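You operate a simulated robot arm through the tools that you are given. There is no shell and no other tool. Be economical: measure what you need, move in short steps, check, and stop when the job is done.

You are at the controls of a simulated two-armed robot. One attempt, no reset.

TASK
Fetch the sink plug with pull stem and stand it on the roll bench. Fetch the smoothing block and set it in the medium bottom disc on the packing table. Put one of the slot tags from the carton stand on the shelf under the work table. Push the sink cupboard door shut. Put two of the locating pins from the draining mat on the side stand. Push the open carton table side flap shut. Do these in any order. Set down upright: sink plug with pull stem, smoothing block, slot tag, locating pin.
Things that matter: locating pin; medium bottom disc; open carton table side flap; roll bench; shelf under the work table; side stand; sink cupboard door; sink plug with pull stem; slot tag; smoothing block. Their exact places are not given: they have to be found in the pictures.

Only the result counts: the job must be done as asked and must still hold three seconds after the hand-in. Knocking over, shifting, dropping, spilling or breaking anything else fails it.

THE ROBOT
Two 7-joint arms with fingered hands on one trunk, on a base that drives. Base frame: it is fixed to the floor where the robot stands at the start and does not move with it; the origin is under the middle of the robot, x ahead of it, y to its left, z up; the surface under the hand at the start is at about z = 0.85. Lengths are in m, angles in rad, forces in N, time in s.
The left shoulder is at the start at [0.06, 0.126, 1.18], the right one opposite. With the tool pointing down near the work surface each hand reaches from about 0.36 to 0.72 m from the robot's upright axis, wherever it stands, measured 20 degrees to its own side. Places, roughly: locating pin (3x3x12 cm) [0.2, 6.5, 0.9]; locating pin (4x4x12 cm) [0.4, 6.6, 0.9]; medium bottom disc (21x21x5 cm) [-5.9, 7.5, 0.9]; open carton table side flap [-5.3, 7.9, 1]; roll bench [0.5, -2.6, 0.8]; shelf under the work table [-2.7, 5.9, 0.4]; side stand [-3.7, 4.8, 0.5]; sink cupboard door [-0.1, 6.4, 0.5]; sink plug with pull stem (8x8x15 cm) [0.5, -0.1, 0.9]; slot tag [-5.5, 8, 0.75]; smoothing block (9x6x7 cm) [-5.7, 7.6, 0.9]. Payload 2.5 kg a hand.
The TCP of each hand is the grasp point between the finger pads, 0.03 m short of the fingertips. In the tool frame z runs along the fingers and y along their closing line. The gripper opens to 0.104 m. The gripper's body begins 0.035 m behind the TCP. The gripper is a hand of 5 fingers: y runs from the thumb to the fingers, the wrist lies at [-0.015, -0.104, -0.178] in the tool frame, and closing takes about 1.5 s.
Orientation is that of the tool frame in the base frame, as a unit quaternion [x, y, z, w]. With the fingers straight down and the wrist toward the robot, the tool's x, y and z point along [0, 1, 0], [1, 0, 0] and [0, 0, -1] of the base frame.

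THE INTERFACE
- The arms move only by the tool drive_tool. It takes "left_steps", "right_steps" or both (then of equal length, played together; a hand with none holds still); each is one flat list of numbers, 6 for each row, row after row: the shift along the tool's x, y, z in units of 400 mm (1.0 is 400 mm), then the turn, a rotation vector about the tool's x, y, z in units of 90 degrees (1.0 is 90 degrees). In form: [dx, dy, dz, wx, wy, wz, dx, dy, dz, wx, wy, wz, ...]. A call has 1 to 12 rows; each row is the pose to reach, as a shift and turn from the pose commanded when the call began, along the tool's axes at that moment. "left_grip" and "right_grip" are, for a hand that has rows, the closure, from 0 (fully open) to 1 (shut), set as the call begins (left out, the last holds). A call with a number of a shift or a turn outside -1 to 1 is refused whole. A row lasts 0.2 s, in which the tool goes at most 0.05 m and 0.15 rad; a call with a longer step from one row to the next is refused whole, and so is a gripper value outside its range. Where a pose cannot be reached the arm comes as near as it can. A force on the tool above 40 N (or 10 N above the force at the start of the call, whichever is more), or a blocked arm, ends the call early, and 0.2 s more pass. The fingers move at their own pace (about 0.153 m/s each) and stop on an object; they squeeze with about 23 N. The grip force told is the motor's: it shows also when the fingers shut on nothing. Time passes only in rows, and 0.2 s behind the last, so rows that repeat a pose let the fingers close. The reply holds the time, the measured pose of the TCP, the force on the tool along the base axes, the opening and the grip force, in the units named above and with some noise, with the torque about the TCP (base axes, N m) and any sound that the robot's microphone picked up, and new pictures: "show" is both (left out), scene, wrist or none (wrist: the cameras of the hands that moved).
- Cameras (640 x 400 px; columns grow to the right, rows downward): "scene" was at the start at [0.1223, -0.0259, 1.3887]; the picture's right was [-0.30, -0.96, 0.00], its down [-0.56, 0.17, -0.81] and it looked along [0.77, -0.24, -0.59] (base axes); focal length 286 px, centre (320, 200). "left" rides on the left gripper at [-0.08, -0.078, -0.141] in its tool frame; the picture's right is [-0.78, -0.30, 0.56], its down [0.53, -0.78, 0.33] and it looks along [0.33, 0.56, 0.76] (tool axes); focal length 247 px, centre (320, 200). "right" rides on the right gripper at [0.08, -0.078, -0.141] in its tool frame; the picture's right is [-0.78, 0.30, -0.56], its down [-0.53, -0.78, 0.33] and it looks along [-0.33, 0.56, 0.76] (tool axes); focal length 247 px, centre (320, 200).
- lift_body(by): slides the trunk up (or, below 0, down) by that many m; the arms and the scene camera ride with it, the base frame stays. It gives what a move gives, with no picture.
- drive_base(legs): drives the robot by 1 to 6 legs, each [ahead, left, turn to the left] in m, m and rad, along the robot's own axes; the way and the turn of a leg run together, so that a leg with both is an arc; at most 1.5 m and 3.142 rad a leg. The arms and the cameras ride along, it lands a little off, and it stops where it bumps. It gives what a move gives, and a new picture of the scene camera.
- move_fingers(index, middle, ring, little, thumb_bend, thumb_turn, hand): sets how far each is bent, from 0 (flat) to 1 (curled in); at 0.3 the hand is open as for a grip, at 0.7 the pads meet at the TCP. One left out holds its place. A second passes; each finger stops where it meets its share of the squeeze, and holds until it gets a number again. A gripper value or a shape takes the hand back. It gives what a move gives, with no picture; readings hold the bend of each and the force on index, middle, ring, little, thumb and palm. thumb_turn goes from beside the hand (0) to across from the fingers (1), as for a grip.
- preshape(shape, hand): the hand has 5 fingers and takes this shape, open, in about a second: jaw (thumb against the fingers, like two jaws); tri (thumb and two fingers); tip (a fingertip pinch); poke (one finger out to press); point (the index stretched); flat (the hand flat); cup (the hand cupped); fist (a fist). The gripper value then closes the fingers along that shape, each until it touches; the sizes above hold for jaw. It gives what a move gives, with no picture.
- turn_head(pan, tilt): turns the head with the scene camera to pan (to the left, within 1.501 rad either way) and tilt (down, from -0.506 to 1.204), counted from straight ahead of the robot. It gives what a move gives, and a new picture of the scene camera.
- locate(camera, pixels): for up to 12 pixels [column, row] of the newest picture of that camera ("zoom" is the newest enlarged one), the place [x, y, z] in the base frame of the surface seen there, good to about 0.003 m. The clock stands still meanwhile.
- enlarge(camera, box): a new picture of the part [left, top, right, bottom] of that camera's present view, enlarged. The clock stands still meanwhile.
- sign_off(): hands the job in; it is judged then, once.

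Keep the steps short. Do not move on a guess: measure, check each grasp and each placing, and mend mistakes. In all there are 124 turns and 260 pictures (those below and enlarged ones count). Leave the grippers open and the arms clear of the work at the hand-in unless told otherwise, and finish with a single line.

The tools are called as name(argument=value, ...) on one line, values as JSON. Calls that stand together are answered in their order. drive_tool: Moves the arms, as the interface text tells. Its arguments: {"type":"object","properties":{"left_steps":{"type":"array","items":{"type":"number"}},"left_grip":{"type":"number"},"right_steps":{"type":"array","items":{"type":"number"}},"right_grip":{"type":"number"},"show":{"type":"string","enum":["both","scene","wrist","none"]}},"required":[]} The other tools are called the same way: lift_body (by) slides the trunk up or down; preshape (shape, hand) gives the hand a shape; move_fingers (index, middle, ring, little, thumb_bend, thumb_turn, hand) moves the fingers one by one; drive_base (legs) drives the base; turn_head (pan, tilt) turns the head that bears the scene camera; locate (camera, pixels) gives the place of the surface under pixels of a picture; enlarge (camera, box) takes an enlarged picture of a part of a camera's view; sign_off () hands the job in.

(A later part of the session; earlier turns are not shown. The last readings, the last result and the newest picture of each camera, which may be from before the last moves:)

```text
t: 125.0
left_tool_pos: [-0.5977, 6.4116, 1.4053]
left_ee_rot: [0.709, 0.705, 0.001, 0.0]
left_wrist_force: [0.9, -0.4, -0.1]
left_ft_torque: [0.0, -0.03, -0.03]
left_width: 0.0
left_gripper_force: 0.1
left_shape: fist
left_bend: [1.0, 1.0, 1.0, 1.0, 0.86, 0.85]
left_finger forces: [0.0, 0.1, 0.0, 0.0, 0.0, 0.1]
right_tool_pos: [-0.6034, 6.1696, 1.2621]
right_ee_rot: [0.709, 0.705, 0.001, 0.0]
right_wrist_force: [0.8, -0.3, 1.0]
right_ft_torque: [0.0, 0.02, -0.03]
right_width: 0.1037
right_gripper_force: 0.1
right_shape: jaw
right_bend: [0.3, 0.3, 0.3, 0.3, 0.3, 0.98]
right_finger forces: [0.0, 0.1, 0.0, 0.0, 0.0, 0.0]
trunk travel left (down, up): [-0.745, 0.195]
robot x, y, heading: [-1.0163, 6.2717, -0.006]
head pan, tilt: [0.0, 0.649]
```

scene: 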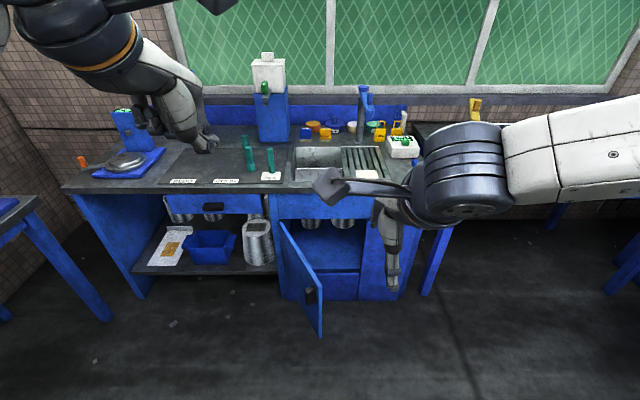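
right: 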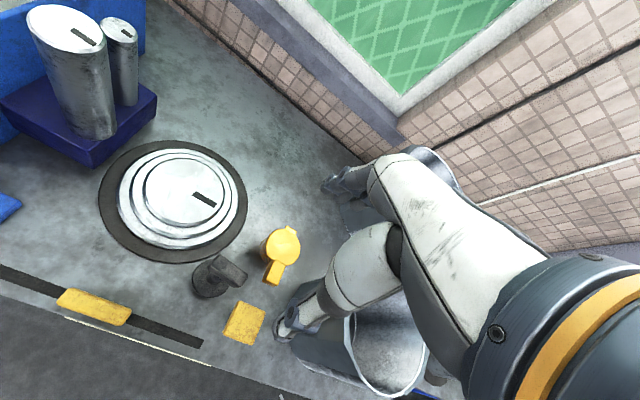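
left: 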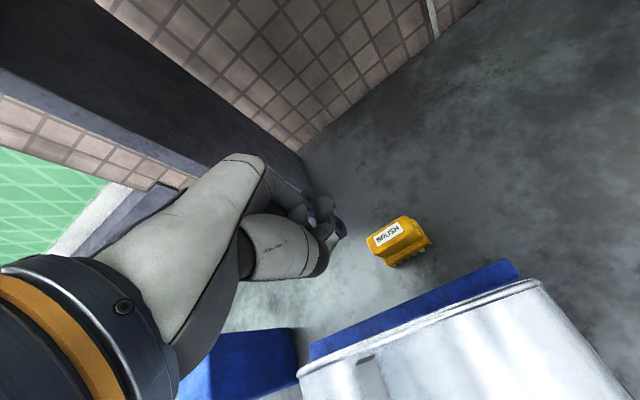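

I see the open cupboard door (280–322, 220–335), hinged at its left, and the green pins at (248,155) and (270,160). I'll zoom and measure.

enlarge(camera="scene", box=[160, 120, 440, 295])

locate(camera="scene", pixels=[[281, 224], [320, 272], [322, 335], [284, 290], [300, 265], [312, 295], [360, 215], [358, 290], [300, 210], [280, 195], [405, 200], [325, 285]])

```text
2.29 times, centred on (300, 208) of scene
```

zoom: 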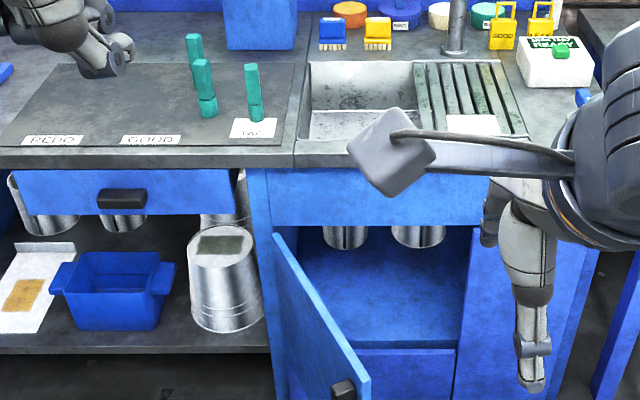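

```text
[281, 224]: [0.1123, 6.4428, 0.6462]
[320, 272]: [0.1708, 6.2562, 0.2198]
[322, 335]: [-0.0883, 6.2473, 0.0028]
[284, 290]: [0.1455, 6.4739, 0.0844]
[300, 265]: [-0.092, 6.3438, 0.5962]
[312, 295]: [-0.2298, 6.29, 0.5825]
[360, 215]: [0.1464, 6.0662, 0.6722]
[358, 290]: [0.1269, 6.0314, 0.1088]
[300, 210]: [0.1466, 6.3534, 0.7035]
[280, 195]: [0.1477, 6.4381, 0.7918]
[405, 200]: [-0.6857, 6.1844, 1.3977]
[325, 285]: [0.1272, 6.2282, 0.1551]
```

The door hinge is at (0.14,6.46), the door is about 0.40 long, opened about 66°, and its top is at z≈0.65. The plan is to push it with the left fist as a post from the outside. First I raise the right hand out of the way, move up, and lower the trunk.

drive_tool(right_steps=[0, 0, -0.12, 0, 0, 0, 0, 0, -0.24, 0, 0, 0, 0, 0, -0.36, 0, 0, 0, 0, 0, -0.45, 0, 0, 0], show="none")

drive_base(legs=[[0.4, 0, 0]])

lift_body(by=-0.64)

turn_head(pan=0, tilt=0.6)

```text
t: 126.0
left_tool_pos: [-0.5972, 6.4117, 1.4041]
left_ee_rot: [0.709, 0.705, 0.0, 0.0]
left_wrist_force: [1.2, 0.7, 0.0]
left_ft_torque: [0.01, 0.04, 0.02]
left_width: 0.0
left_gripper_force: 0.2
left_shape: fist
left_bend: [1.0, 1.0, 1.0, 1.0, 0.86, 0.85]
left_finger forces: [0.0, 0.0, 0.0, 0.0, 0.0, 0.0]
right_tool_pos: [-0.6033, 6.1698, 1.4423]
right_ee_rot: [0.709, 0.706, 0.001, 0.0]
right_wrist_force: [0.2, 0.3, 0.2]
right_ft_torque: [0.0, -0.01, 0.0]
right_width: 0.1037
right_gripper_force: 0.1
right_shape: jaw
right_bend: [0.3, 0.3, 0.3, 0.3, 0.3, 0.98]
right_finger forces: [0.1, 0.0, 0.0, 0.0, 0.1, 0.1]
trunk travel left (down, up): [-0.745, 0.195]
robot x, y, heading: [-1.021, 6.2661, -0.01]
head pan, tilt: [0.0, 0.649]
```

```text
t: 128.4
left_tool_pos: [-0.2001, 6.4106, 1.4052]
left_ee_rot: [0.708, 0.706, 0.0, 0.0]
left_wrist_force: [-0.8, 0.0, -0.4]
left_ft_torque: [0.01, 0.04, 0.03]
left_width: 0.0
left_gripper_force: 0.0
left_shape: fist
left_bend: [1.0, 1.0, 1.0, 1.0, 0.86, 0.85]
left_finger forces: [0.0, 0.0, 0.0, 0.0, 0.0, 0.0]
right_tool_pos: [-0.2057, 6.1678, 1.4433]
right_ee_rot: [0.709, 0.705, 0.001, 0.0]
right_wrist_force: [0.2, 0.1, -0.5]
right_ft_torque: [-0.01, 0.05, 0.02]
right_width: 0.1036
right_gripper_force: 0.1
right_shape: jaw
right_bend: [0.3, 0.3, 0.3, 0.3, 0.3, 0.98]
right_finger forces: [0.0, 0.0, 0.0, 0.0, 0.1, 0.0]
trunk travel left (down, up): [-0.745, 0.195]
robot x, y, heading: [-0.6244, 6.2615, -0.007]
head pan, tilt: [0.0, 0.649]
```

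scene: 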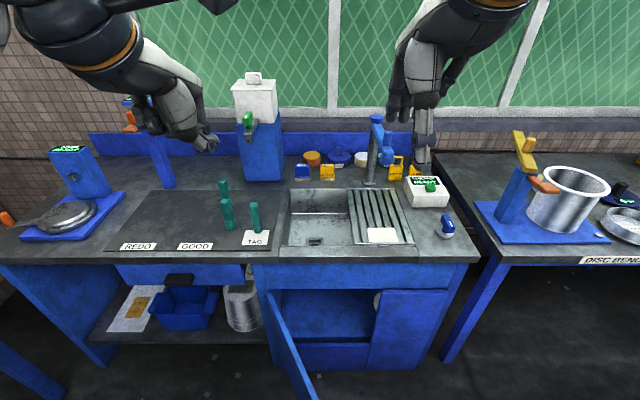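

```text
refused: -0.64 is not a number from -0.4 to 0.4
```

```text
t: 129.1
left_tool_pos: [-0.2002, 6.4099, 1.4056]
left_ee_rot: [0.709, 0.706, 0.001, 0.001]
left_wrist_force: [0.6, 0.0, 0.2]
left_ft_torque: [0.03, 0.0, 0.02]
left_width: 0.0
left_gripper_force: 0.0
left_shape: fist
left_bend: [1.0, 1.0, 1.0, 1.0, 0.86, 0.85]
left_finger forces: [0.1, 0.0, 0.0, 0.0, 0.1, 0.1]
right_tool_pos: [-0.2069, 6.1681, 1.4428]
right_ee_rot: [0.709, 0.705, 0.001, -0.001]
right_wrist_force: [-0.8, -0.3, -0.2]
right_ft_torque: [0.0, 0.01, 0.03]
right_width: 0.1036
right_gripper_force: 0.1
right_shape: jaw
right_bend: [0.3, 0.3, 0.3, 0.3, 0.3, 0.98]
right_finger forces: [0.0, 0.1, 0.1, 0.0, 0.0, 0.0]
trunk travel left (down, up): [-0.745, 0.195]
robot x, y, heading: [-0.6223, 6.2616, -0.005]
head pan, tilt: [0.0, 0.6]
```

scene: 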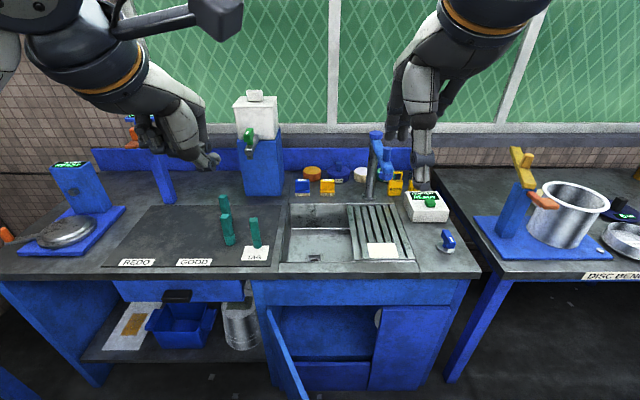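

lift_body(by=-0.35)

lift_body(by=-0.3)

turn_head(pan=0.1, tilt=0.75)

```text
t: 132.5
left_tool_pos: [-0.201, 6.4097, 1.0554]
left_ee_rot: [0.708, 0.706, 0.0, 0.0]
left_wrist_force: [0.2, 0.2, 0.4]
left_ft_torque: [-0.02, 0.04, -0.01]
left_width: 0.0
left_gripper_force: 0.2
left_shape: fist
left_bend: [1.0, 1.0, 1.0, 1.0, 0.86, 0.85]
left_finger forces: [0.1, 0.1, 0.0, 0.1, 0.0, 0.1]
right_tool_pos: [-0.2072, 6.1679, 1.0921]
right_ee_rot: [0.709, 0.705, 0.0, 0.0]
right_wrist_force: [-0.1, 0.0, -0.3]
right_ft_torque: [0.0, 0.07, 0.02]
right_width: 0.1036
right_gripper_force: 0.1
right_shape: jaw
right_bend: [0.3, 0.3, 0.3, 0.3, 0.3, 0.98]
right_finger forces: [0.0, 0.1, 0.0, 0.0, 0.0, 0.1]
trunk travel left (down, up): [-0.395, 0.545]
robot x, y, heading: [-0.6244, 6.2633, -0.004]
head pan, tilt: [0.0, 0.6]
```

```text
t: 135.5
left_tool_pos: [-0.2021, 6.4104, 0.7562]
left_ee_rot: [0.708, 0.706, 0.001, 0.001]
left_wrist_force: [0.6, 0.4, 0.1]
left_ft_torque: [-0.01, -0.01, -0.02]
left_width: 0.0002
left_gripper_force: 0.0
left_shape: fist
left_bend: [1.0, 1.0, 1.0, 1.0, 0.86, 0.85]
left_finger forces: [0.0, 0.1, 0.1, 0.1, 0.0, 0.0]
right_tool_pos: [-0.207, 6.1682, 0.7918]
right_ee_rot: [0.709, 0.705, 0.001, -0.001]
right_wrist_force: [0.7, 0.3, -0.3]
right_ft_torque: [0.01, 0.03, 0.0]
right_width: 0.1038
right_gripper_force: 0.0
right_shape: jaw
right_bend: [0.3, 0.3, 0.3, 0.3, 0.3, 0.98]
right_finger forces: [0.1, 0.1, 0.1, 0.0, 0.0, 0.0]
trunk travel left (down, up): [-0.095, 0.845]
robot x, y, heading: [-0.6282, 6.2627, -0.008]
head pan, tilt: [0.0, 0.6]
```

```text
t: 136.2
left_tool_pos: [-0.2013, 6.411, 0.7548]
left_ee_rot: [0.708, 0.706, 0.001, 0.001]
left_wrist_force: [0.1, -0.3, 0.5]
left_ft_torque: [-0.02, -0.03, 0.02]
left_width: 0.0005
left_gripper_force: 0.1
left_shape: fist
left_bend: [1.0, 1.0, 1.0, 1.0, 0.86, 0.85]
left_finger forces: [0.0, 0.0, 0.0, 0.1, 0.0, 0.1]
right_tool_pos: [-0.2073, 6.1676, 0.7926]
right_ee_rot: [0.709, 0.705, 0.001, 0.0]
right_wrist_force: [-0.7, 0.9, 0.4]
right_ft_torque: [0.02, -0.02, 0.0]
right_width: 0.1037
right_gripper_force: 0.1
right_shape: jaw
right_bend: [0.3, 0.3, 0.3, 0.3, 0.3, 0.98]
right_finger forces: [0.1, 0.0, 0.0, 0.0, 0.1, 0.0]
trunk travel left (down, up): [-0.095, 0.845]
robot x, y, heading: [-0.6215, 6.2662, 0.0]
head pan, tilt: [0.099, 0.75]
```

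scene: 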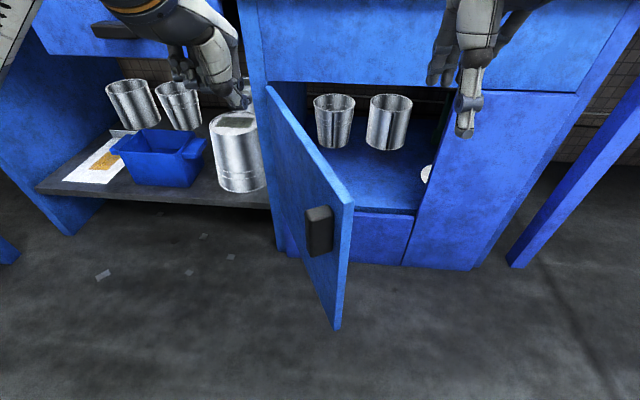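

locate(camera="scene", pixels=[[270, 92], [345, 200], [300, 170], [320, 230], [330, 300], [285, 240], [348, 250], [215, 80], [235, 90], [465, 130], [437, 110], [180, 70]])

```text
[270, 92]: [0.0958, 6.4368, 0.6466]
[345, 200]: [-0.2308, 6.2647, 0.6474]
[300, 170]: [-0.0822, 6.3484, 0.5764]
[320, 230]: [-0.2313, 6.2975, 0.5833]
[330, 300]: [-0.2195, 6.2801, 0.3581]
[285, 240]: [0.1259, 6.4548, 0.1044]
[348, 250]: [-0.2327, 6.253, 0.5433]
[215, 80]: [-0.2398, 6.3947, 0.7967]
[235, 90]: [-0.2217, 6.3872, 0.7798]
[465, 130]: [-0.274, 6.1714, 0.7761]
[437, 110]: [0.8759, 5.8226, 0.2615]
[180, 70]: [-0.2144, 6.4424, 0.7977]
```

The fist clears the door plane by about 8 cm. I'll lower it 0.24 m on the outer side.

drive_tool(left_steps=[0.06, 0, 0.1, 0, 0, 0, 0.08, 0, 0.2, 0, 0, 0, 0.08, 0, 0.3, 0, 0, 0, 0.08, 0, 0.4, 0, 0, 0, 0.08, 0, 0.5, 0, 0, 0, 0.08, 0, 0.6, 0, 0, 0], show="scene")

```text
t: 137.6
left_tool_pos: [-0.2012, 6.4424, 0.5148]
left_ee_rot: [0.709, 0.705, 0.001, 0.0]
left_wrist_force: [0.6, -0.4, 0.6]
left_ft_torque: [0.01, 0.0, 0.0]
left_width: 0.0
left_gripper_force: 0.0
left_shape: fist
left_bend: [1.0, 1.0, 1.0, 1.0, 0.86, 0.85]
left_finger forces: [0.0, 0.1, 0.0, 0.0, 0.1, 0.0]
right_tool_pos: [-0.2069, 6.1685, 0.7937]
right_ee_rot: [0.709, 0.705, 0.002, 0.0]
right_wrist_force: [0.7, 1.0, 0.1]
right_ft_torque: [0.0, 0.01, -0.03]
right_width: 0.1038
right_gripper_force: 0.0
right_shape: jaw
right_bend: [0.3, 0.3, 0.3, 0.3, 0.3, 0.98]
right_finger forces: [0.0, 0.0, 0.1, 0.1, 0.0, 0.0]
trunk travel left (down, up): [-0.095, 0.845]
robot x, y, heading: [-0.6251, 6.2661, -0.006]
head pan, tilt: [0.099, 0.75]
```

scene: 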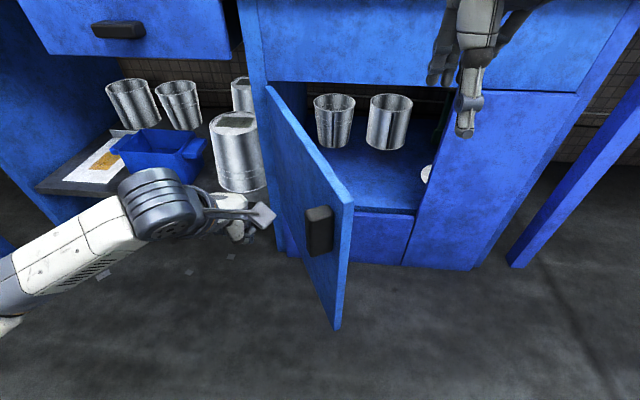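

The wrist camera box sits at about the door-top height, so I'll push with the TCP 4.5 cm higher. The right hand would be in the way, so I'm moving it 0.24 m to the right first.

drive_tool(right_steps=[-0.1, 0, -0.05, 0, 0, 0, -0.2, 0, -0.1, 0, 0, 0, -0.3, 0, -0.15, 0, 0, 0, -0.4, 0, -0.2, 0, 0, 0, -0.5, 0, -0.25, 0, 0, 0, -0.6, 0, -0.25, 0, 0, 0], show="none")

drive_tool(left_steps=[0, 0, -0.1125, 0, 0, 0, -0.105, 0.0125, -0.1125, 0, 0, 0, -0.205, 0.0425, -0.1125, 0, 0, 0, -0.305, 0.0875, -0.1125, 0, 0, 0, -0.405, 0.1375, -0.1125, 0, 0, 0, -0.4925, 0.2125, -0.1125, 0, 0, 0])

```text
t: 139.0
left_tool_pos: [-0.2012, 6.4432, 0.5142]
left_ee_rot: [0.708, 0.706, 0.0, 0.0]
left_wrist_force: [-0.1, 0.4, 0.1]
left_ft_torque: [-0.01, 0.01, 0.0]
left_width: 0.0
left_gripper_force: 0.2
left_shape: fist
left_bend: [1.0, 1.0, 1.0, 1.0, 0.86, 0.85]
left_finger forces: [0.0, 0.1, 0.1, 0.0, 0.0, 0.0]
right_tool_pos: [-0.209, 5.9265, 0.8943]
right_ee_rot: [0.708, 0.706, 0.003, 0.002]
right_wrist_force: [0.0, 0.7, -0.6]
right_ft_torque: [0.02, 0.0, 0.0]
right_width: 0.1036
right_gripper_force: 0.0
right_shape: jaw
right_bend: [0.3, 0.3, 0.3, 0.3, 0.3, 0.97]
right_finger forces: [0.0, 0.0, 0.0, 0.0, 0.1, 0.0]
trunk travel left (down, up): [-0.095, 0.845]
robot x, y, heading: [-0.6241, 6.263, -0.005]
head pan, tilt: [0.099, 0.75]
```

```text
t: 140.4
left_tool_pos: [-0.1161, 6.2442, 0.561]
left_ee_rot: [0.708, 0.706, 0.001, 0.0]
left_wrist_force: [0.2, 0.7, 0.4]
left_ft_torque: [0.0, 0.01, 0.02]
left_width: 0.0
left_gripper_force: 0.0
left_shape: fist
left_bend: [1.0, 1.0, 1.0, 1.0, 0.86, 0.85]
left_finger forces: [0.0, 0.1, 0.1, 0.1, 0.0, 0.0]
right_tool_pos: [-0.2075, 5.9283, 0.8936]
right_ee_rot: [0.71, 0.705, 0.001, 0.0]
right_wrist_force: [0.2, -0.1, 0.4]
right_ft_torque: [-0.01, -0.01, 0.0]
right_width: 0.1039
right_gripper_force: 0.0
right_shape: jaw
right_bend: [0.3, 0.3, 0.3, 0.3, 0.3, 0.97]
right_finger forces: [0.1, 0.0, 0.2, 0.0, 0.1, 0.1]
trunk travel left (down, up): [-0.095, 0.845]
robot x, y, heading: [-0.624, 6.2683, -0.005]
head pan, tilt: [0.099, 0.75]
```

scene: 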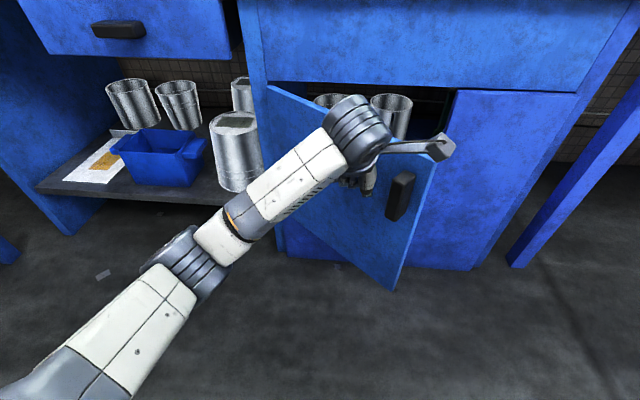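
left: 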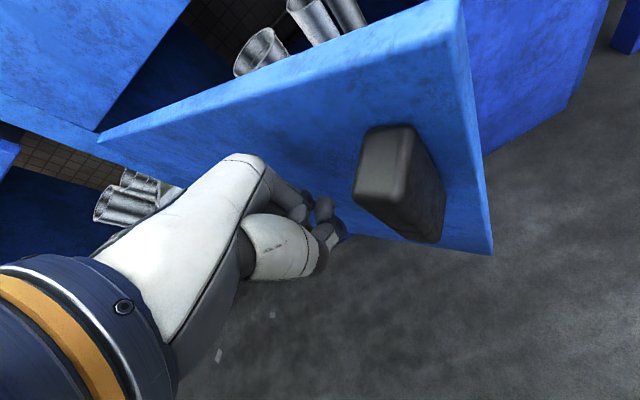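

The door is swinging smoothly. I'll continue along the arc.

drive_tool(left_steps=[-0.08, 0.0775, 0, 0, 0, 0, -0.14, 0.165, 0, 0, 0, 0, -0.185, 0.24, 0, 0, 0, 0, -0.2225, 0.325, 0, 0, 0, 0, -0.235, 0.4, 0, 0, 0, 0, -0.235, 0.45, 0, 0, 0, 0])

```text
t: 141.8
left_tool_pos: [0.0082, 6.1843, 0.5545]
left_ee_rot: [0.71, 0.704, 0.0, 0.001]
left_wrist_force: [0.4, 0.4, -1.2]
left_ft_torque: [0.03, 0.03, 0.02]
left_width: 0.0001
left_gripper_force: 0.1
left_shape: fist
left_bend: [1.0, 1.0, 1.0, 1.0, 0.86, 0.85]
left_finger forces: [0.0, 0.0, 0.0, 0.0, 0.0, 0.0]
left hand out of reach, approached as far as the arm can: row 4, 5, 6
right_tool_pos: [-0.2072, 5.9276, 0.8936]
right_ee_rot: [0.709, 0.705, 0.001, 0.0]
right_wrist_force: [0.0, -0.3, -0.3]
right_ft_torque: [0.02, 0.0, 0.03]
right_width: 0.104
right_gripper_force: 0.1
right_shape: jaw
right_bend: [0.3, 0.3, 0.3, 0.3, 0.3, 0.97]
right_finger forces: [0.0, 0.1, 0.1, 0.1, 0.0, 0.0]
trunk travel left (down, up): [-0.095, 0.845]
robot x, y, heading: [-0.6265, 6.2635, -0.006]
head pan, tilt: [0.099, 0.75]
```

scene: 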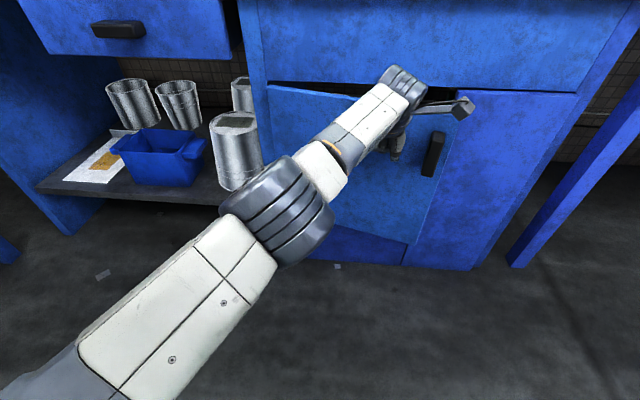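
left: 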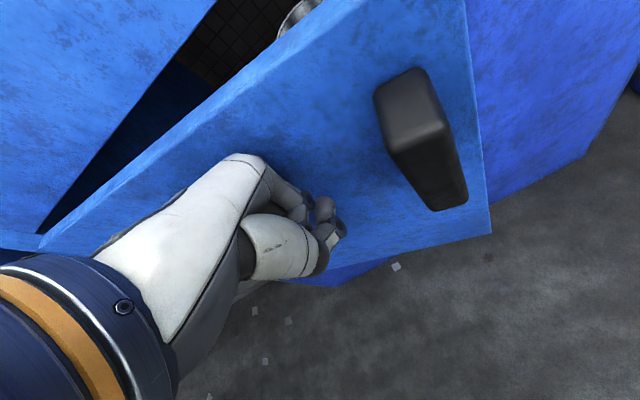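

The arm is at its reach limit with the door nearly shut. I'll nudge the base ahead 6 cm to push further.

drive_base(legs=[[0.06, 0, 0]])

```text
t: 142.8
left_tool_pos: [0.0673, 6.1827, 0.5529]
left_ee_rot: [0.709, 0.705, 0.0, -0.001]
left_wrist_force: [0.0, 0.2, 0.0]
left_ft_torque: [0.0, -0.01, 0.02]
left_width: 0.0
left_gripper_force: 0.0
left_shape: fist
left_bend: [1.0, 1.0, 1.0, 1.0, 0.86, 0.85]
left_finger forces: [0.0, 0.0, 0.1, 0.1, 0.0, 0.0]
right_tool_pos: [-0.1482, 5.9258, 0.8945]
right_ee_rot: [0.709, 0.705, 0.0, 0.0]
right_wrist_force: [-0.1, -0.6, -0.3]
right_ft_torque: [0.01, 0.0, 0.04]
right_width: 0.1037
right_gripper_force: 0.1
right_shape: jaw
right_bend: [0.3, 0.3, 0.3, 0.3, 0.3, 0.97]
right_finger forces: [0.0, 0.0, 0.0, 0.0, 0.0, 0.1]
trunk travel left (down, up): [-0.095, 0.845]
robot x, y, heading: [-0.5653, 6.2606, -0.003]
head pan, tilt: [0.099, 0.75]
```

scene: 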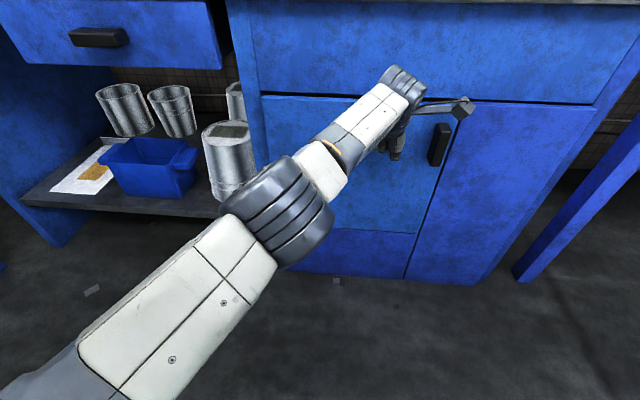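

drive_base(legs=[[0.025, 0, 0]])

locate(camera="scene", pixels=[[430, 200], [440, 200], [475, 200], [300, 130], [350, 80], [250, 130], [415, 225], [425, 240]])

enlarge(camera="scene", box=[240, 60, 560, 260])

```text
t: 143.7
left_tool_pos: [0.0846, 6.1821, 0.5526]
left_ee_rot: [0.709, 0.706, -0.004, -0.006]
left_wrist_force: [-6.6, 2.1, 0.9]
left_ft_torque: [-0.08, -0.43, 0.1]
left_width: 0.0
left_gripper_force: 0.0
left_shape: fist
left_bend: [1.0, 1.0, 1.0, 1.0, 0.86, 0.85]
left_finger forces: [0.0, 6.1, 0.0, 0.0, 0.0, 0.0]
right_tool_pos: [-0.1258, 5.9278, 0.8934]
right_ee_rot: [0.709, 0.705, 0.001, 0.0]
right_wrist_force: [1.1, -0.2, -0.4]
right_ft_torque: [0.0, 0.0, -0.01]
right_width: 0.1038
right_gripper_force: 0.0
right_shape: jaw
right_bend: [0.3, 0.3, 0.3, 0.3, 0.3, 0.97]
right_finger forces: [0.0, 0.0, 0.1, 0.0, 0.0, 0.0]
trunk travel left (down, up): [-0.095, 0.845]
robot x, y, heading: [-0.5412, 6.2647, -0.006]
head pan, tilt: [0.099, 0.75]
stopped in leg 1: the force on the tool passed its limit at 72 N (the readings are from after the stop); the commanded pose is now the measured one
```

scene: 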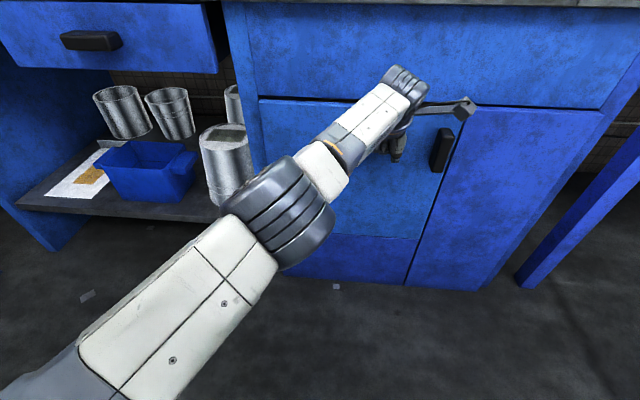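

```text
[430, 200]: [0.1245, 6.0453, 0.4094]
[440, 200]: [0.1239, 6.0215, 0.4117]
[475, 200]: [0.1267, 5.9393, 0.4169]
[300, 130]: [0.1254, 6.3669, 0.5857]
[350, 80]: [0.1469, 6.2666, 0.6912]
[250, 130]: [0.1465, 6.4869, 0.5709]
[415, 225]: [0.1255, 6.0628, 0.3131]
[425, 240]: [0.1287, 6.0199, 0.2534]
```

```text
2.00 times, centred on (400, 160) of scene
```

zoom: 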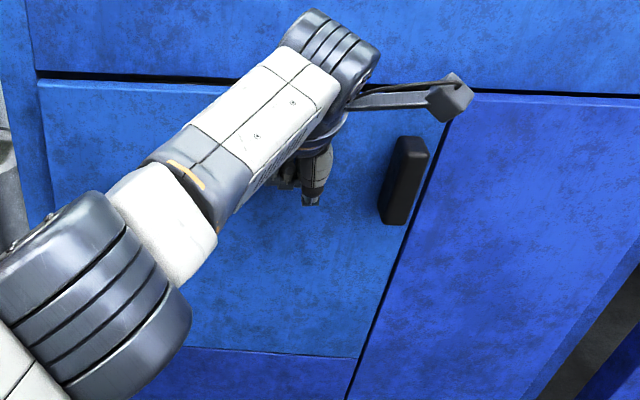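

The door is flush (x 0.125 against the neighbour's 0.127), so it's shut. I'll back away 0.35, raise the trunk, and check that the door stays.

drive_base(legs=[[-0.4, 0, 0]])

lift_body(by=0.4)

lift_body(by=0.2)

preshape(hand="left", shape="jaw")

turn_head(pan=0.1, tilt=0.65)

```text
t: 146.2
left_tool_pos: [-0.314, 6.1843, 0.5517]
left_ee_rot: [0.708, 0.706, -0.004, -0.006]
left_wrist_force: [-0.8, 0.6, 0.0]
left_ft_torque: [0.03, 0.02, -0.03]
left_width: 0.0
left_gripper_force: 0.0
left_shape: fist
left_bend: [1.0, 1.0, 1.0, 1.0, 0.86, 0.85]
left_finger forces: [0.1, 0.0, 0.1, 0.1, 0.0, 0.1]
right_tool_pos: [-0.5251, 5.9292, 0.893]
right_ee_rot: [0.708, 0.706, 0.001, -0.001]
right_wrist_force: [-0.2, 0.1, -1.2]
right_ft_torque: [0.0, -0.02, -0.06]
right_width: 0.1039
right_gripper_force: 0.1
right_shape: jaw
right_bend: [0.3, 0.3, 0.3, 0.3, 0.3, 0.97]
right_finger forces: [0.1, 0.0, 0.0, 0.1, 0.0, 0.0]
trunk travel left (down, up): [-0.095, 0.845]
robot x, y, heading: [-0.9421, 6.2623, -0.005]
head pan, tilt: [0.099, 0.75]
```

scene: 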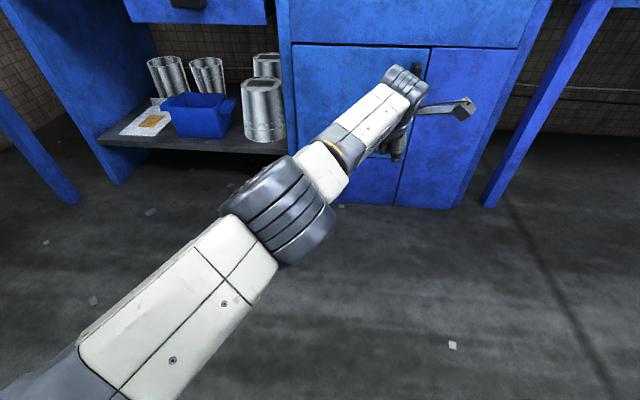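

```text
t: 150.0
left_tool_pos: [-0.3143, 6.1843, 0.9513]
left_ee_rot: [0.709, 0.705, -0.004, -0.006]
left_wrist_force: [0.2, 0.4, 0.4]
left_ft_torque: [-0.02, 0.0, -0.01]
left_width: 0.0001
left_gripper_force: 0.1
left_shape: fist
left_bend: [1.0, 1.0, 1.0, 1.0, 0.86, 0.85]
left_finger forces: [0.0, 0.1, 0.0, 0.0, 0.0, 0.0]
right_tool_pos: [-0.5243, 5.9282, 1.2938]
right_ee_rot: [0.708, 0.706, 0.001, -0.001]
right_wrist_force: [-0.2, -0.3, 0.2]
right_ft_torque: [-0.01, -0.01, 0.0]
right_width: 0.1037
right_gripper_force: 0.1
right_shape: jaw
right_bend: [0.3, 0.3, 0.3, 0.3, 0.3, 0.97]
right_finger forces: [0.0, 0.0, 0.0, 0.0, 0.0, 0.0]
trunk travel left (down, up): [-0.495, 0.445]
robot x, y, heading: [-0.9431, 6.2687, -0.0]
head pan, tilt: [0.099, 0.75]
```

```text
t: 152.2
left_tool_pos: [-0.3132, 6.1847, 1.1511]
left_ee_rot: [0.708, 0.706, -0.004, -0.007]
left_wrist_force: [-0.1, -0.4, 0.0]
left_ft_torque: [-0.02, -0.01, -0.03]
left_width: 0.0
left_gripper_force: 0.1
left_shape: fist
left_bend: [1.0, 1.0, 1.0, 1.0, 0.86, 0.85]
left_finger forces: [0.0, 0.1, 0.0, 0.0, 0.0, 0.0]
right_tool_pos: [-0.5259, 5.9294, 1.4928]
right_ee_rot: [0.708, 0.706, 0.001, -0.001]
right_wrist_force: [0.1, -0.7, 0.4]
right_ft_torque: [0.03, 0.04, -0.02]
right_width: 0.1039
right_gripper_force: 0.0
right_shape: jaw
right_bend: [0.3, 0.3, 0.3, 0.3, 0.3, 0.97]
right_finger forces: [0.0, 0.0, 0.0, 0.0, 0.0, 0.0]
trunk travel left (down, up): [-0.695, 0.245]
robot x, y, heading: [-0.9424, 6.2705, -0.002]
head pan, tilt: [0.099, 0.75]
```

```text
t: 153.1
left_tool_pos: [-0.3152, 6.1851, 1.1524]
left_ee_rot: [0.709, 0.705, -0.005, -0.006]
left_wrist_force: [0.8, -0.2, -0.7]
left_ft_torque: [-0.03, -0.02, -0.01]
left_width: 0.1037
left_gripper_force: 0.0
left_shape: jaw
left_bend: [0.3, 0.3, 0.3, 0.3, 0.3, 0.97]
left_finger forces: [0.0, 0.1, 0.1, 0.0, 0.0, 0.1]
right_tool_pos: [-0.5245, 5.9297, 1.4947]
right_ee_rot: [0.709, 0.705, 0.001, 0.0]
right_wrist_force: [0.3, -0.5, -0.3]
right_ft_torque: [-0.02, 0.0, 0.0]
right_width: 0.1036
right_gripper_force: 0.0
right_shape: jaw
right_bend: [0.3, 0.3, 0.3, 0.3, 0.3, 0.97]
right_finger forces: [0.0, 0.0, 0.1, 0.1, 0.0, 0.0]
trunk travel left (down, up): [-0.695, 0.245]
robot x, y, heading: [-0.9447, 6.2669, -0.002]
head pan, tilt: [0.099, 0.75]
```

```text
t: 153.7
left_tool_pos: [-0.315, 6.1843, 1.1522]
left_ee_rot: [0.708, 0.706, -0.004, -0.007]
left_wrist_force: [0.6, 0.3, 0.9]
left_ft_torque: [-0.02, -0.02, -0.03]
left_width: 0.1034
left_gripper_force: 0.1
left_shape: jaw
left_bend: [0.3, 0.3, 0.3, 0.3, 0.3, 0.97]
left_finger forces: [0.0, 0.0, 0.0, 0.0, 0.0, 0.1]
right_tool_pos: [-0.5255, 5.9298, 1.4931]
right_ee_rot: [0.709, 0.706, 0.001, 0.0]
right_wrist_force: [0.7, 0.0, -1.8]
right_ft_torque: [-0.02, 0.0, 0.02]
right_width: 0.1038
right_gripper_force: 0.0
right_shape: jaw
right_bend: [0.3, 0.3, 0.3, 0.3, 0.3, 0.97]
right_finger forces: [0.0, 0.1, 0.0, 0.0, 0.0, 0.1]
trunk travel left (down, up): [-0.695, 0.245]
robot x, y, heading: [-0.9427, 6.2657, 0.002]
head pan, tilt: [0.099, 0.649]
```

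scene: 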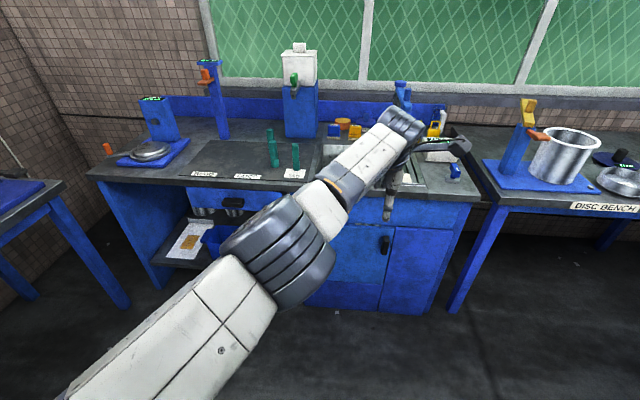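

The door stays shut. Now the pins at (270,145) and (295,155). I'll zoom and measure.

enlarge(camera="scene", box=[190, 110, 350, 210])

locate(camera="zoom", pixels=[[320, 77], [335, 150], [322, 110], [330, 130], [425, 140], [423, 160], [335, 200], [425, 215], [300, 190], [422, 240], [320, 90]])

```text
4.00 times, centred on (270, 160) of scene
```

zoom: 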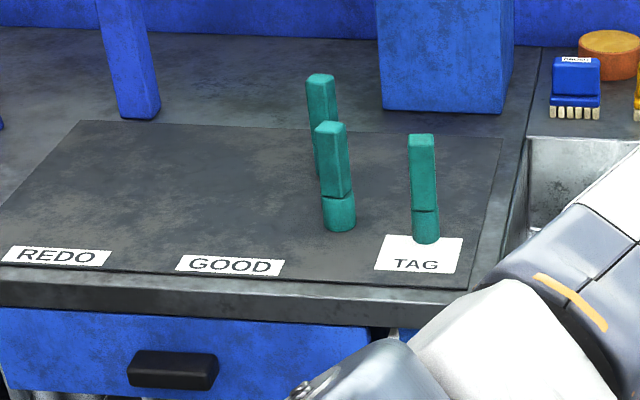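

```text
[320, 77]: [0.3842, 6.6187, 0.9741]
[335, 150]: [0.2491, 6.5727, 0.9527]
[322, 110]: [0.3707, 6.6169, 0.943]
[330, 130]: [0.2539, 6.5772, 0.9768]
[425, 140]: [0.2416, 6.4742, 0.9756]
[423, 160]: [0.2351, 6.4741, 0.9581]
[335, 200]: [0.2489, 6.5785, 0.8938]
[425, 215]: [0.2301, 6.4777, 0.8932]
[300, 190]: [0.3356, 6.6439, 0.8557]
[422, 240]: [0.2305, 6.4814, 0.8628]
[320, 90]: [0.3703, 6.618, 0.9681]
```

There are three pins, with tops at z=0.976: B at (0.267,6.577), C at (0.245,6.475) and A at (0.385,6.617). The right hand will take C and the left B. First I spread the hands to their own sides, then drive up.

drive_tool(left_steps=[0.0875, -0.0625, -0.0125, 0, 0, 0, 0.175, -0.125, -0.025, 0, 0, 0, 0.2625, -0.1875, -0.0375, 0, 0, 0, 0.35, -0.25, -0.05, 0, 0, 0, 0.4375, -0.3125, -0.0625, 0, 0, 0, 0.525, -0.375, -0.075, 0, 0, 0, 0.6125, -0.4375, -0.0875, 0, 0, 0, 0.7, -0.5, -0.1, 0, 0, 0], right_steps=[0.0975, 0.0084, 0.0625, 0, 0, 0, 0.195, 0.0168, 0.125, 0, 0, 0, 0.2925, 0.0252, 0.1875, 0, 0, 0, 0.39, 0.0336, 0.25, 0, 0, 0, 0.4875, 0.042, 0.3125, 0, 0, 0, 0.585, 0.0504, 0.375, 0, 0, 0, 0.6825, 0.0588, 0.4375, 0, 0, 0, 0.78, 0.0672, 0.5, 0, 0, 0], show="none")

drive_base(legs=[[0, 0.235, 0], [0.74, 0, 0]])

```text
t: 154.8
left_tool_pos: [-0.4152, 6.3267, 1.174]
left_ee_rot: [0.707, 0.707, -0.004, -0.008]
left_wrist_force: [-0.3, -0.4, -0.3]
left_ft_torque: [-0.01, 0.03, -0.01]
left_width: 0.104
left_gripper_force: 0.1
left_shape: jaw
left_bend: [0.3, 0.3, 0.3, 0.3, 0.3, 0.98]
left_finger forces: [0.0, 0.0, 0.0, 0.0, 0.0, 0.0]
right_tool_pos: [-0.5085, 6.0601, 1.3736]
right_ee_rot: [0.718, 0.69, 0.047, -0.078]
right_wrist_force: [0.7, 0.2, 0.5]
right_ft_torque: [-0.02, 0.02, -0.03]
right_width: 0.1039
right_gripper_force: 0.1
right_shape: jaw
right_bend: [0.3, 0.3, 0.3, 0.3, 0.3, 0.97]
right_finger forces: [0.0, 0.1, 0.0, 0.0, 0.0, 0.0]
trunk travel left (down, up): [-0.695, 0.245]
robot x, y, heading: [-0.9438, 6.2636, -0.001]
head pan, tilt: [0.099, 0.649]
stopped in row 5 (right hand): the arm was blocked; the commanded pose is now the measured one
```

```text
t: 160.1
left_tool_pos: [0.3198, 6.5564, 1.1743]
left_ee_rot: [0.708, 0.706, -0.004, -0.009]
left_wrist_force: [-0.7, 0.1, 0.3]
left_ft_torque: [0.01, 0.02, -0.01]
left_width: 0.1036
left_gripper_force: 0.1
left_shape: jaw
left_bend: [0.3, 0.3, 0.3, 0.3, 0.3, 0.98]
left_finger forces: [0.1, 0.1, 0.1, 0.0, 0.0, 0.1]
right_tool_pos: [0.2259, 6.2889, 1.3744]
right_ee_rot: [0.718, 0.69, 0.047, -0.078]
right_wrist_force: [0.2, 0.1, 0.7]
right_ft_torque: [-0.01, 0.0, 0.05]
right_width: 0.1039
right_gripper_force: 0.0
right_shape: jaw
right_bend: [0.3, 0.3, 0.3, 0.3, 0.3, 0.97]
right_finger forces: [0.0, 0.0, 0.1, 0.1, 0.0, 0.0]
trunk travel left (down, up): [-0.695, 0.245]
robot x, y, heading: [-0.2056, 6.4951, -0.006]
head pan, tilt: [0.099, 0.649]
```

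scene: 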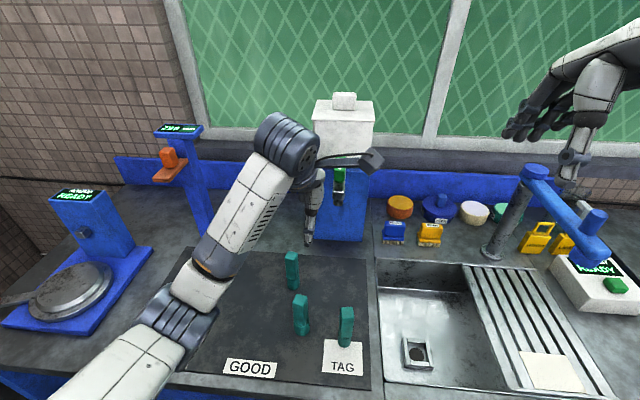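

The right arm stopped against the left arm's space but is fine. I'll do pin B with the left hand first: align above it and lower the trunk 0.12.

drive_tool(left_steps=[0.025, -0.07, 0, -0.006, -0.002, 0, 0.05, -0.1325, 0, -0.0117, -0.0046, 0, 0.05, -0.1325, 0, -0.0117, -0.0046, 0], show="none")

lift_body(by=-0.1)

drive_tool(left_steps=[0, 0, 0, 0, 0, 0])

```text
t: 160.9
left_tool_pos: [0.2662, 6.5758, 1.1767]
left_ee_rot: [0.709, 0.705, 0.0, 0.001]
left_wrist_force: [0.2, 0.0, -0.9]
left_ft_torque: [0.0, 0.02, 0.01]
left_width: 0.1038
left_gripper_force: 0.1
left_shape: jaw
left_bend: [0.3, 0.3, 0.3, 0.3, 0.3, 0.98]
left_finger forces: [0.1, 0.0, 0.1, 0.0, 0.1, 0.0]
right_tool_pos: [0.2268, 6.2892, 1.3737]
right_ee_rot: [0.718, 0.69, 0.046, -0.078]
right_wrist_force: [-0.8, 0.7, 0.7]
right_ft_torque: [0.02, -0.02, -0.04]
right_width: 0.104
right_gripper_force: 0.1
right_shape: jaw
right_bend: [0.3, 0.3, 0.3, 0.3, 0.3, 0.97]
right_finger forces: [0.0, 0.1, 0.0, 0.0, 0.1, 0.1]
trunk travel left (down, up): [-0.695, 0.245]
robot x, y, heading: [-0.2081, 6.4961, -0.005]
head pan, tilt: [0.099, 0.649]
```

```text
t: 162.3
left_tool_pos: [0.2664, 6.5761, 1.0755]
left_ee_rot: [0.708, 0.706, 0.0, 0.001]
left_wrist_force: [0.5, 0.1, -0.3]
left_ft_torque: [-0.03, -0.01, 0.0]
left_width: 0.1039
left_gripper_force: 0.0
left_shape: jaw
left_bend: [0.3, 0.3, 0.3, 0.3, 0.3, 0.98]
left_finger forces: [0.0, 0.0, 0.0, 0.0, 0.1, 0.1]
right_tool_pos: [0.2266, 6.2899, 1.2726]
right_ee_rot: [0.719, 0.689, 0.047, -0.077]
right_wrist_force: [0.3, -0.3, -0.6]
right_ft_torque: [-0.02, -0.01, -0.03]
right_width: 0.1041
right_gripper_force: 0.0
right_shape: jaw
right_bend: [0.3, 0.3, 0.3, 0.3, 0.3, 0.97]
right_finger forces: [0.0, 0.0, 0.0, 0.0, 0.0, 0.0]
trunk travel left (down, up): [-0.595, 0.345]
robot x, y, heading: [-0.2073, 6.493, -0.005]
head pan, tilt: [0.099, 0.649]
```

```text
t: 162.7
left_tool_pos: [0.267, 6.5767, 1.0749]
left_ee_rot: [0.708, 0.706, -0.001, 0.0]
left_wrist_force: [-0.6, -0.5, 1.2]
left_ft_torque: [0.0, 0.01, 0.03]
left_width: 0.1038
left_gripper_force: 0.1
left_shape: jaw
left_bend: [0.3, 0.3, 0.3, 0.3, 0.3, 0.98]
left_finger forces: [0.0, 0.0, 0.1, 0.0, 0.1, 0.0]
right_tool_pos: [0.2254, 6.2894, 1.2739]
right_ee_rot: [0.718, 0.69, 0.047, -0.078]
right_wrist_force: [0.5, 0.1, -0.6]
right_ft_torque: [0.01, 0.02, 0.02]
right_width: 0.1038
right_gripper_force: 0.0
right_shape: jaw
right_bend: [0.3, 0.3, 0.3, 0.3, 0.3, 0.97]
right_finger forces: [0.0, 0.1, 0.1, 0.0, 0.0, 0.0]
trunk travel left (down, up): [-0.595, 0.345]
robot x, y, heading: [-0.2077, 6.4984, -0.004]
head pan, tilt: [0.099, 0.649]
```

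scene: 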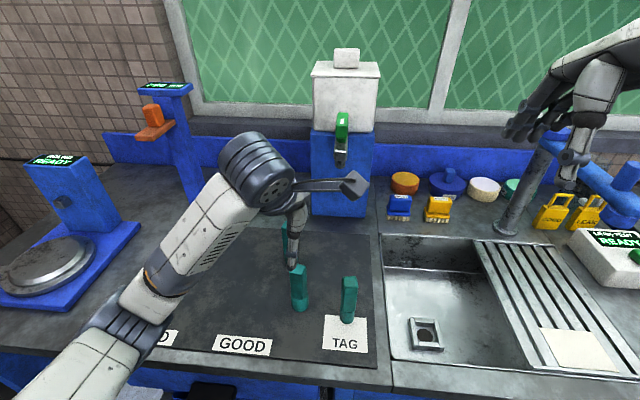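
left: 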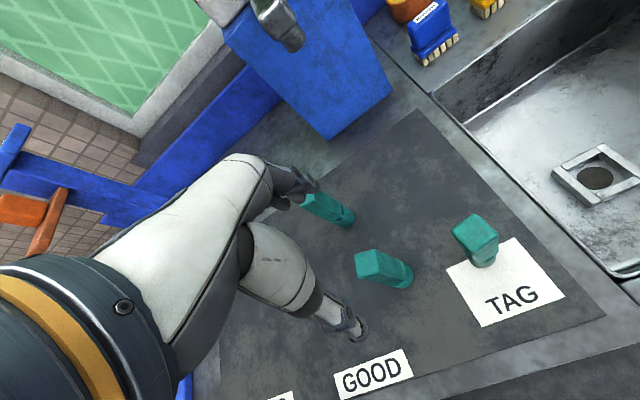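

locate(camera="left", pixels=[[362, 262], [372, 257], [375, 265], [388, 268], [375, 280], [405, 275], [471, 228], [460, 228], [480, 235], [345, 217], [312, 205]])

enlarge(camera="left", box=[280, 170, 520, 320])

```text
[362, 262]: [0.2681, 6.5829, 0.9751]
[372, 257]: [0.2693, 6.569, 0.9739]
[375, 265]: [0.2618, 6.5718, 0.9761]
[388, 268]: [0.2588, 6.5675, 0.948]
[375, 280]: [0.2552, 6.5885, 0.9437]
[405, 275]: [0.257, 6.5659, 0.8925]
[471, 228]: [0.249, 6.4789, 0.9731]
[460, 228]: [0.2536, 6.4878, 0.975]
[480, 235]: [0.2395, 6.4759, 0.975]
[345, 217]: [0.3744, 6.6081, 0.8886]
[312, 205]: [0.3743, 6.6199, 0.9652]
```

```text
2.67 times, centred on (400, 245) of left
```

zoom: 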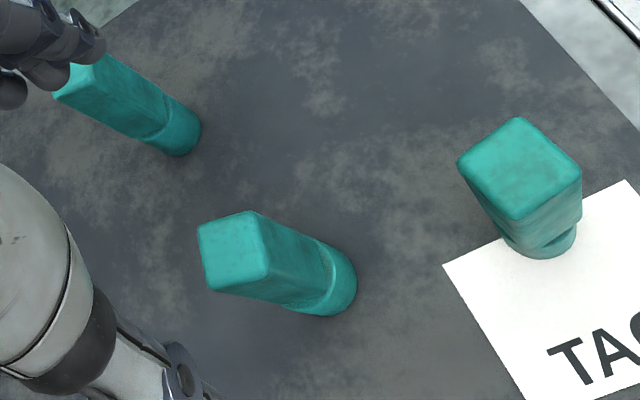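

I'll measure the corner points of B and C to learn their yaw.

locate(camera="zoom", pixels=[[204, 226], [247, 217], [262, 265], [214, 283], [465, 166], [518, 123], [574, 167], [520, 213]])

```text
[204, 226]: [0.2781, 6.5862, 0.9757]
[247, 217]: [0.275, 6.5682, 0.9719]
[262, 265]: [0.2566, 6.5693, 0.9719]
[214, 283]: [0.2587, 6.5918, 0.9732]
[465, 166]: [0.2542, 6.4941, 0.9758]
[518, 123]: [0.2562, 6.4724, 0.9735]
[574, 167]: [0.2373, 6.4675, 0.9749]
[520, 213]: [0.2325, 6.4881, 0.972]
```

The yaw is only about ±10°. For B I turn the left hand +10° about its axis, lower to TCP z=0.95 and close.

drive_tool(left_steps=[0.003, 0, 0.06, 0, 0, 0.05, 0.006, 0, 0.12, 0, 0, 0.11, 0.006, 0, 0.22, 0, 0, 0.11, 0.006, 0, 0.3125, 0, 0, 0.11, 0.006, 0, 0.3125, 0, 0, 0.11], show="none")

drive_tool(left_steps=[0, 0, 0, 0, 0, 0, 0, 0, 0, 0, 0, 0, 0, 0, 0, 0, 0, 0, 0, 0, 0, 0, 0, 0, 0, 0, 0, 0, 0, 0, 0, 0, 0, 0, 0, 0, 0, 0, 0, 0, 0, 0, 0, 0, 0, 0, 0, 0], left_grip=1, show="wrist")

```text
t: 163.9
left_tool_pos: [0.2662, 6.5804, 0.949]
left_ee_rot: [0.766, 0.642, -0.001, 0.001]
left_wrist_force: [-0.6, -0.8, -0.1]
left_ft_torque: [-0.02, 0.01, 0.01]
left_width: 0.1038
left_gripper_force: 0.1
left_shape: jaw
left_bend: [0.3, 0.3, 0.3, 0.3, 0.3, 0.98]
left_finger forces: [0.0, 0.0, 0.0, 0.0, 0.1, 0.0]
right_tool_pos: [0.2256, 6.2886, 1.2744]
right_ee_rot: [0.718, 0.69, 0.046, -0.079]
right_wrist_force: [0.5, 0.0, -0.3]
right_ft_torque: [0.01, -0.04, 0.01]
right_width: 0.1035
right_gripper_force: 0.0
right_shape: jaw
right_bend: [0.3, 0.3, 0.3, 0.3, 0.3, 0.97]
right_finger forces: [0.1, 0.0, 0.0, 0.0, 0.0, 0.1]
trunk travel left (down, up): [-0.595, 0.345]
robot x, y, heading: [-0.2056, 6.5002, 0.002]
head pan, tilt: [0.099, 0.649]
```

```text
t: 165.7
left_tool_pos: [0.2667, 6.5802, 0.9492]
left_ee_rot: [0.766, 0.643, 0.0, 0.001]
left_wrist_force: [0.5, 1.0, -0.2]
left_ft_torque: [0.02, 0.01, 0.03]
left_width: 0.0216
left_gripper_force: 22.2
left_shape: jaw
left_bend: [0.73, 0.57, 0.64, 0.62, 0.75, 1.0]
left_finger forces: [12.7, 6.9, 0.0, 0.0, 20.1, 0.0]
right_tool_pos: [0.2267, 6.2894, 1.2729]
right_ee_rot: [0.718, 0.69, 0.046, -0.079]
right_wrist_force: [-0.7, 0.1, 0.8]
right_ft_torque: [-0.02, 0.01, -0.02]
right_width: 0.104
right_gripper_force: 0.0
right_shape: jaw
right_bend: [0.3, 0.3, 0.3, 0.3, 0.3, 0.97]
right_finger forces: [0.0, 0.0, 0.0, 0.0, 0.0, 0.0]
trunk travel left (down, up): [-0.595, 0.345]
robot x, y, heading: [-0.2095, 6.4983, -0.006]
head pan, tilt: [0.099, 0.649]
```

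left: 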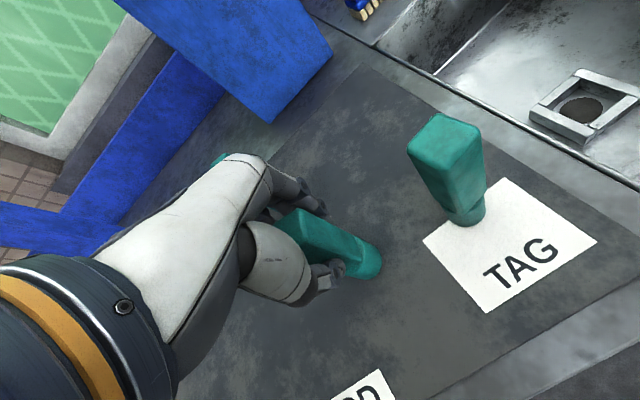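

Pin B is gripped. I'll lift it and carry it left and clear, so the right hand can reach C.

drive_tool(left_steps=[0, 0, -0.06, 0, 0, 0, 0, 0, -0.15, 0, 0, 0, 0, 0, -0.26, 0, 0, 0, 0, 0, -0.36, 0, 0, 0, 0.11, -0.05, -0.4, 0, 0, 0, 0.22, -0.1, -0.4, 0, 0, 0, 0.33, -0.15, -0.4, 0, 0, 0, 0.44, -0.2, -0.4, 0, 0, 0, 0.5, -0.22, -0.4, 0, 0, 0])

```text
refused: row 5 steps farther than a row can; nothing moved
```

drive_tool(left_steps=[0, 0, -0.06, 0, 0, 0, 0, 0, -0.15, 0, 0, 0, 0, 0, -0.26, 0, 0, 0, 0, 0, -0.36, 0, 0, 0, 0, 0, -0.4, 0, 0, 0, 0.1, -0.05, -0.4, 0, 0, 0, 0.2, -0.1, -0.4, 0, 0, 0, 0.3, -0.15, -0.4, 0, 0, 0, 0.4, -0.2, -0.4, 0, 0, 0, 0.5, -0.22, -0.4, 0, 0, 0])

```text
t: 167.9
left_tool_pos: [0.2149, 6.792, 1.1102]
left_ee_rot: [0.767, 0.642, -0.001, 0.002]
left_wrist_force: [0.6, 0.5, -3.8]
left_ft_torque: [-0.02, -0.04, -0.01]
left_width: 0.0212
left_gripper_force: 23.4
left_shape: jaw
left_bend: [0.73, 0.57, 0.64, 0.62, 0.75, 1.0]
left_finger forces: [12.9, 6.9, 0.0, 0.1, 19.7, 0.0]
right_tool_pos: [0.2256, 6.2902, 1.2743]
right_ee_rot: [0.718, 0.69, 0.046, -0.079]
right_wrist_force: [-0.4, 0.3, -0.2]
right_ft_torque: [0.02, -0.01, 0.02]
right_width: 0.104
right_gripper_force: 0.1
right_shape: jaw
right_bend: [0.3, 0.3, 0.3, 0.3, 0.3, 0.97]
right_finger forces: [0.0, 0.1, 0.0, 0.0, 0.1, 0.1]
trunk travel left (down, up): [-0.595, 0.345]
robot x, y, heading: [-0.2063, 6.5012, -0.007]
head pan, tilt: [0.099, 0.649]
```

scene: 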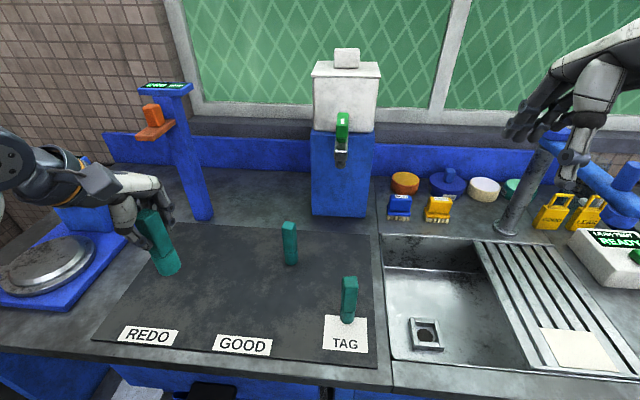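
left: 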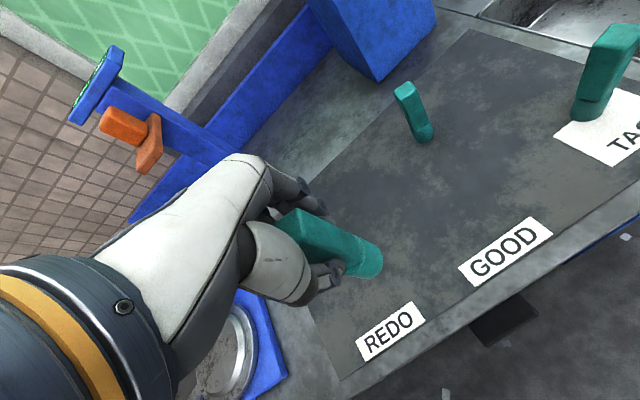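

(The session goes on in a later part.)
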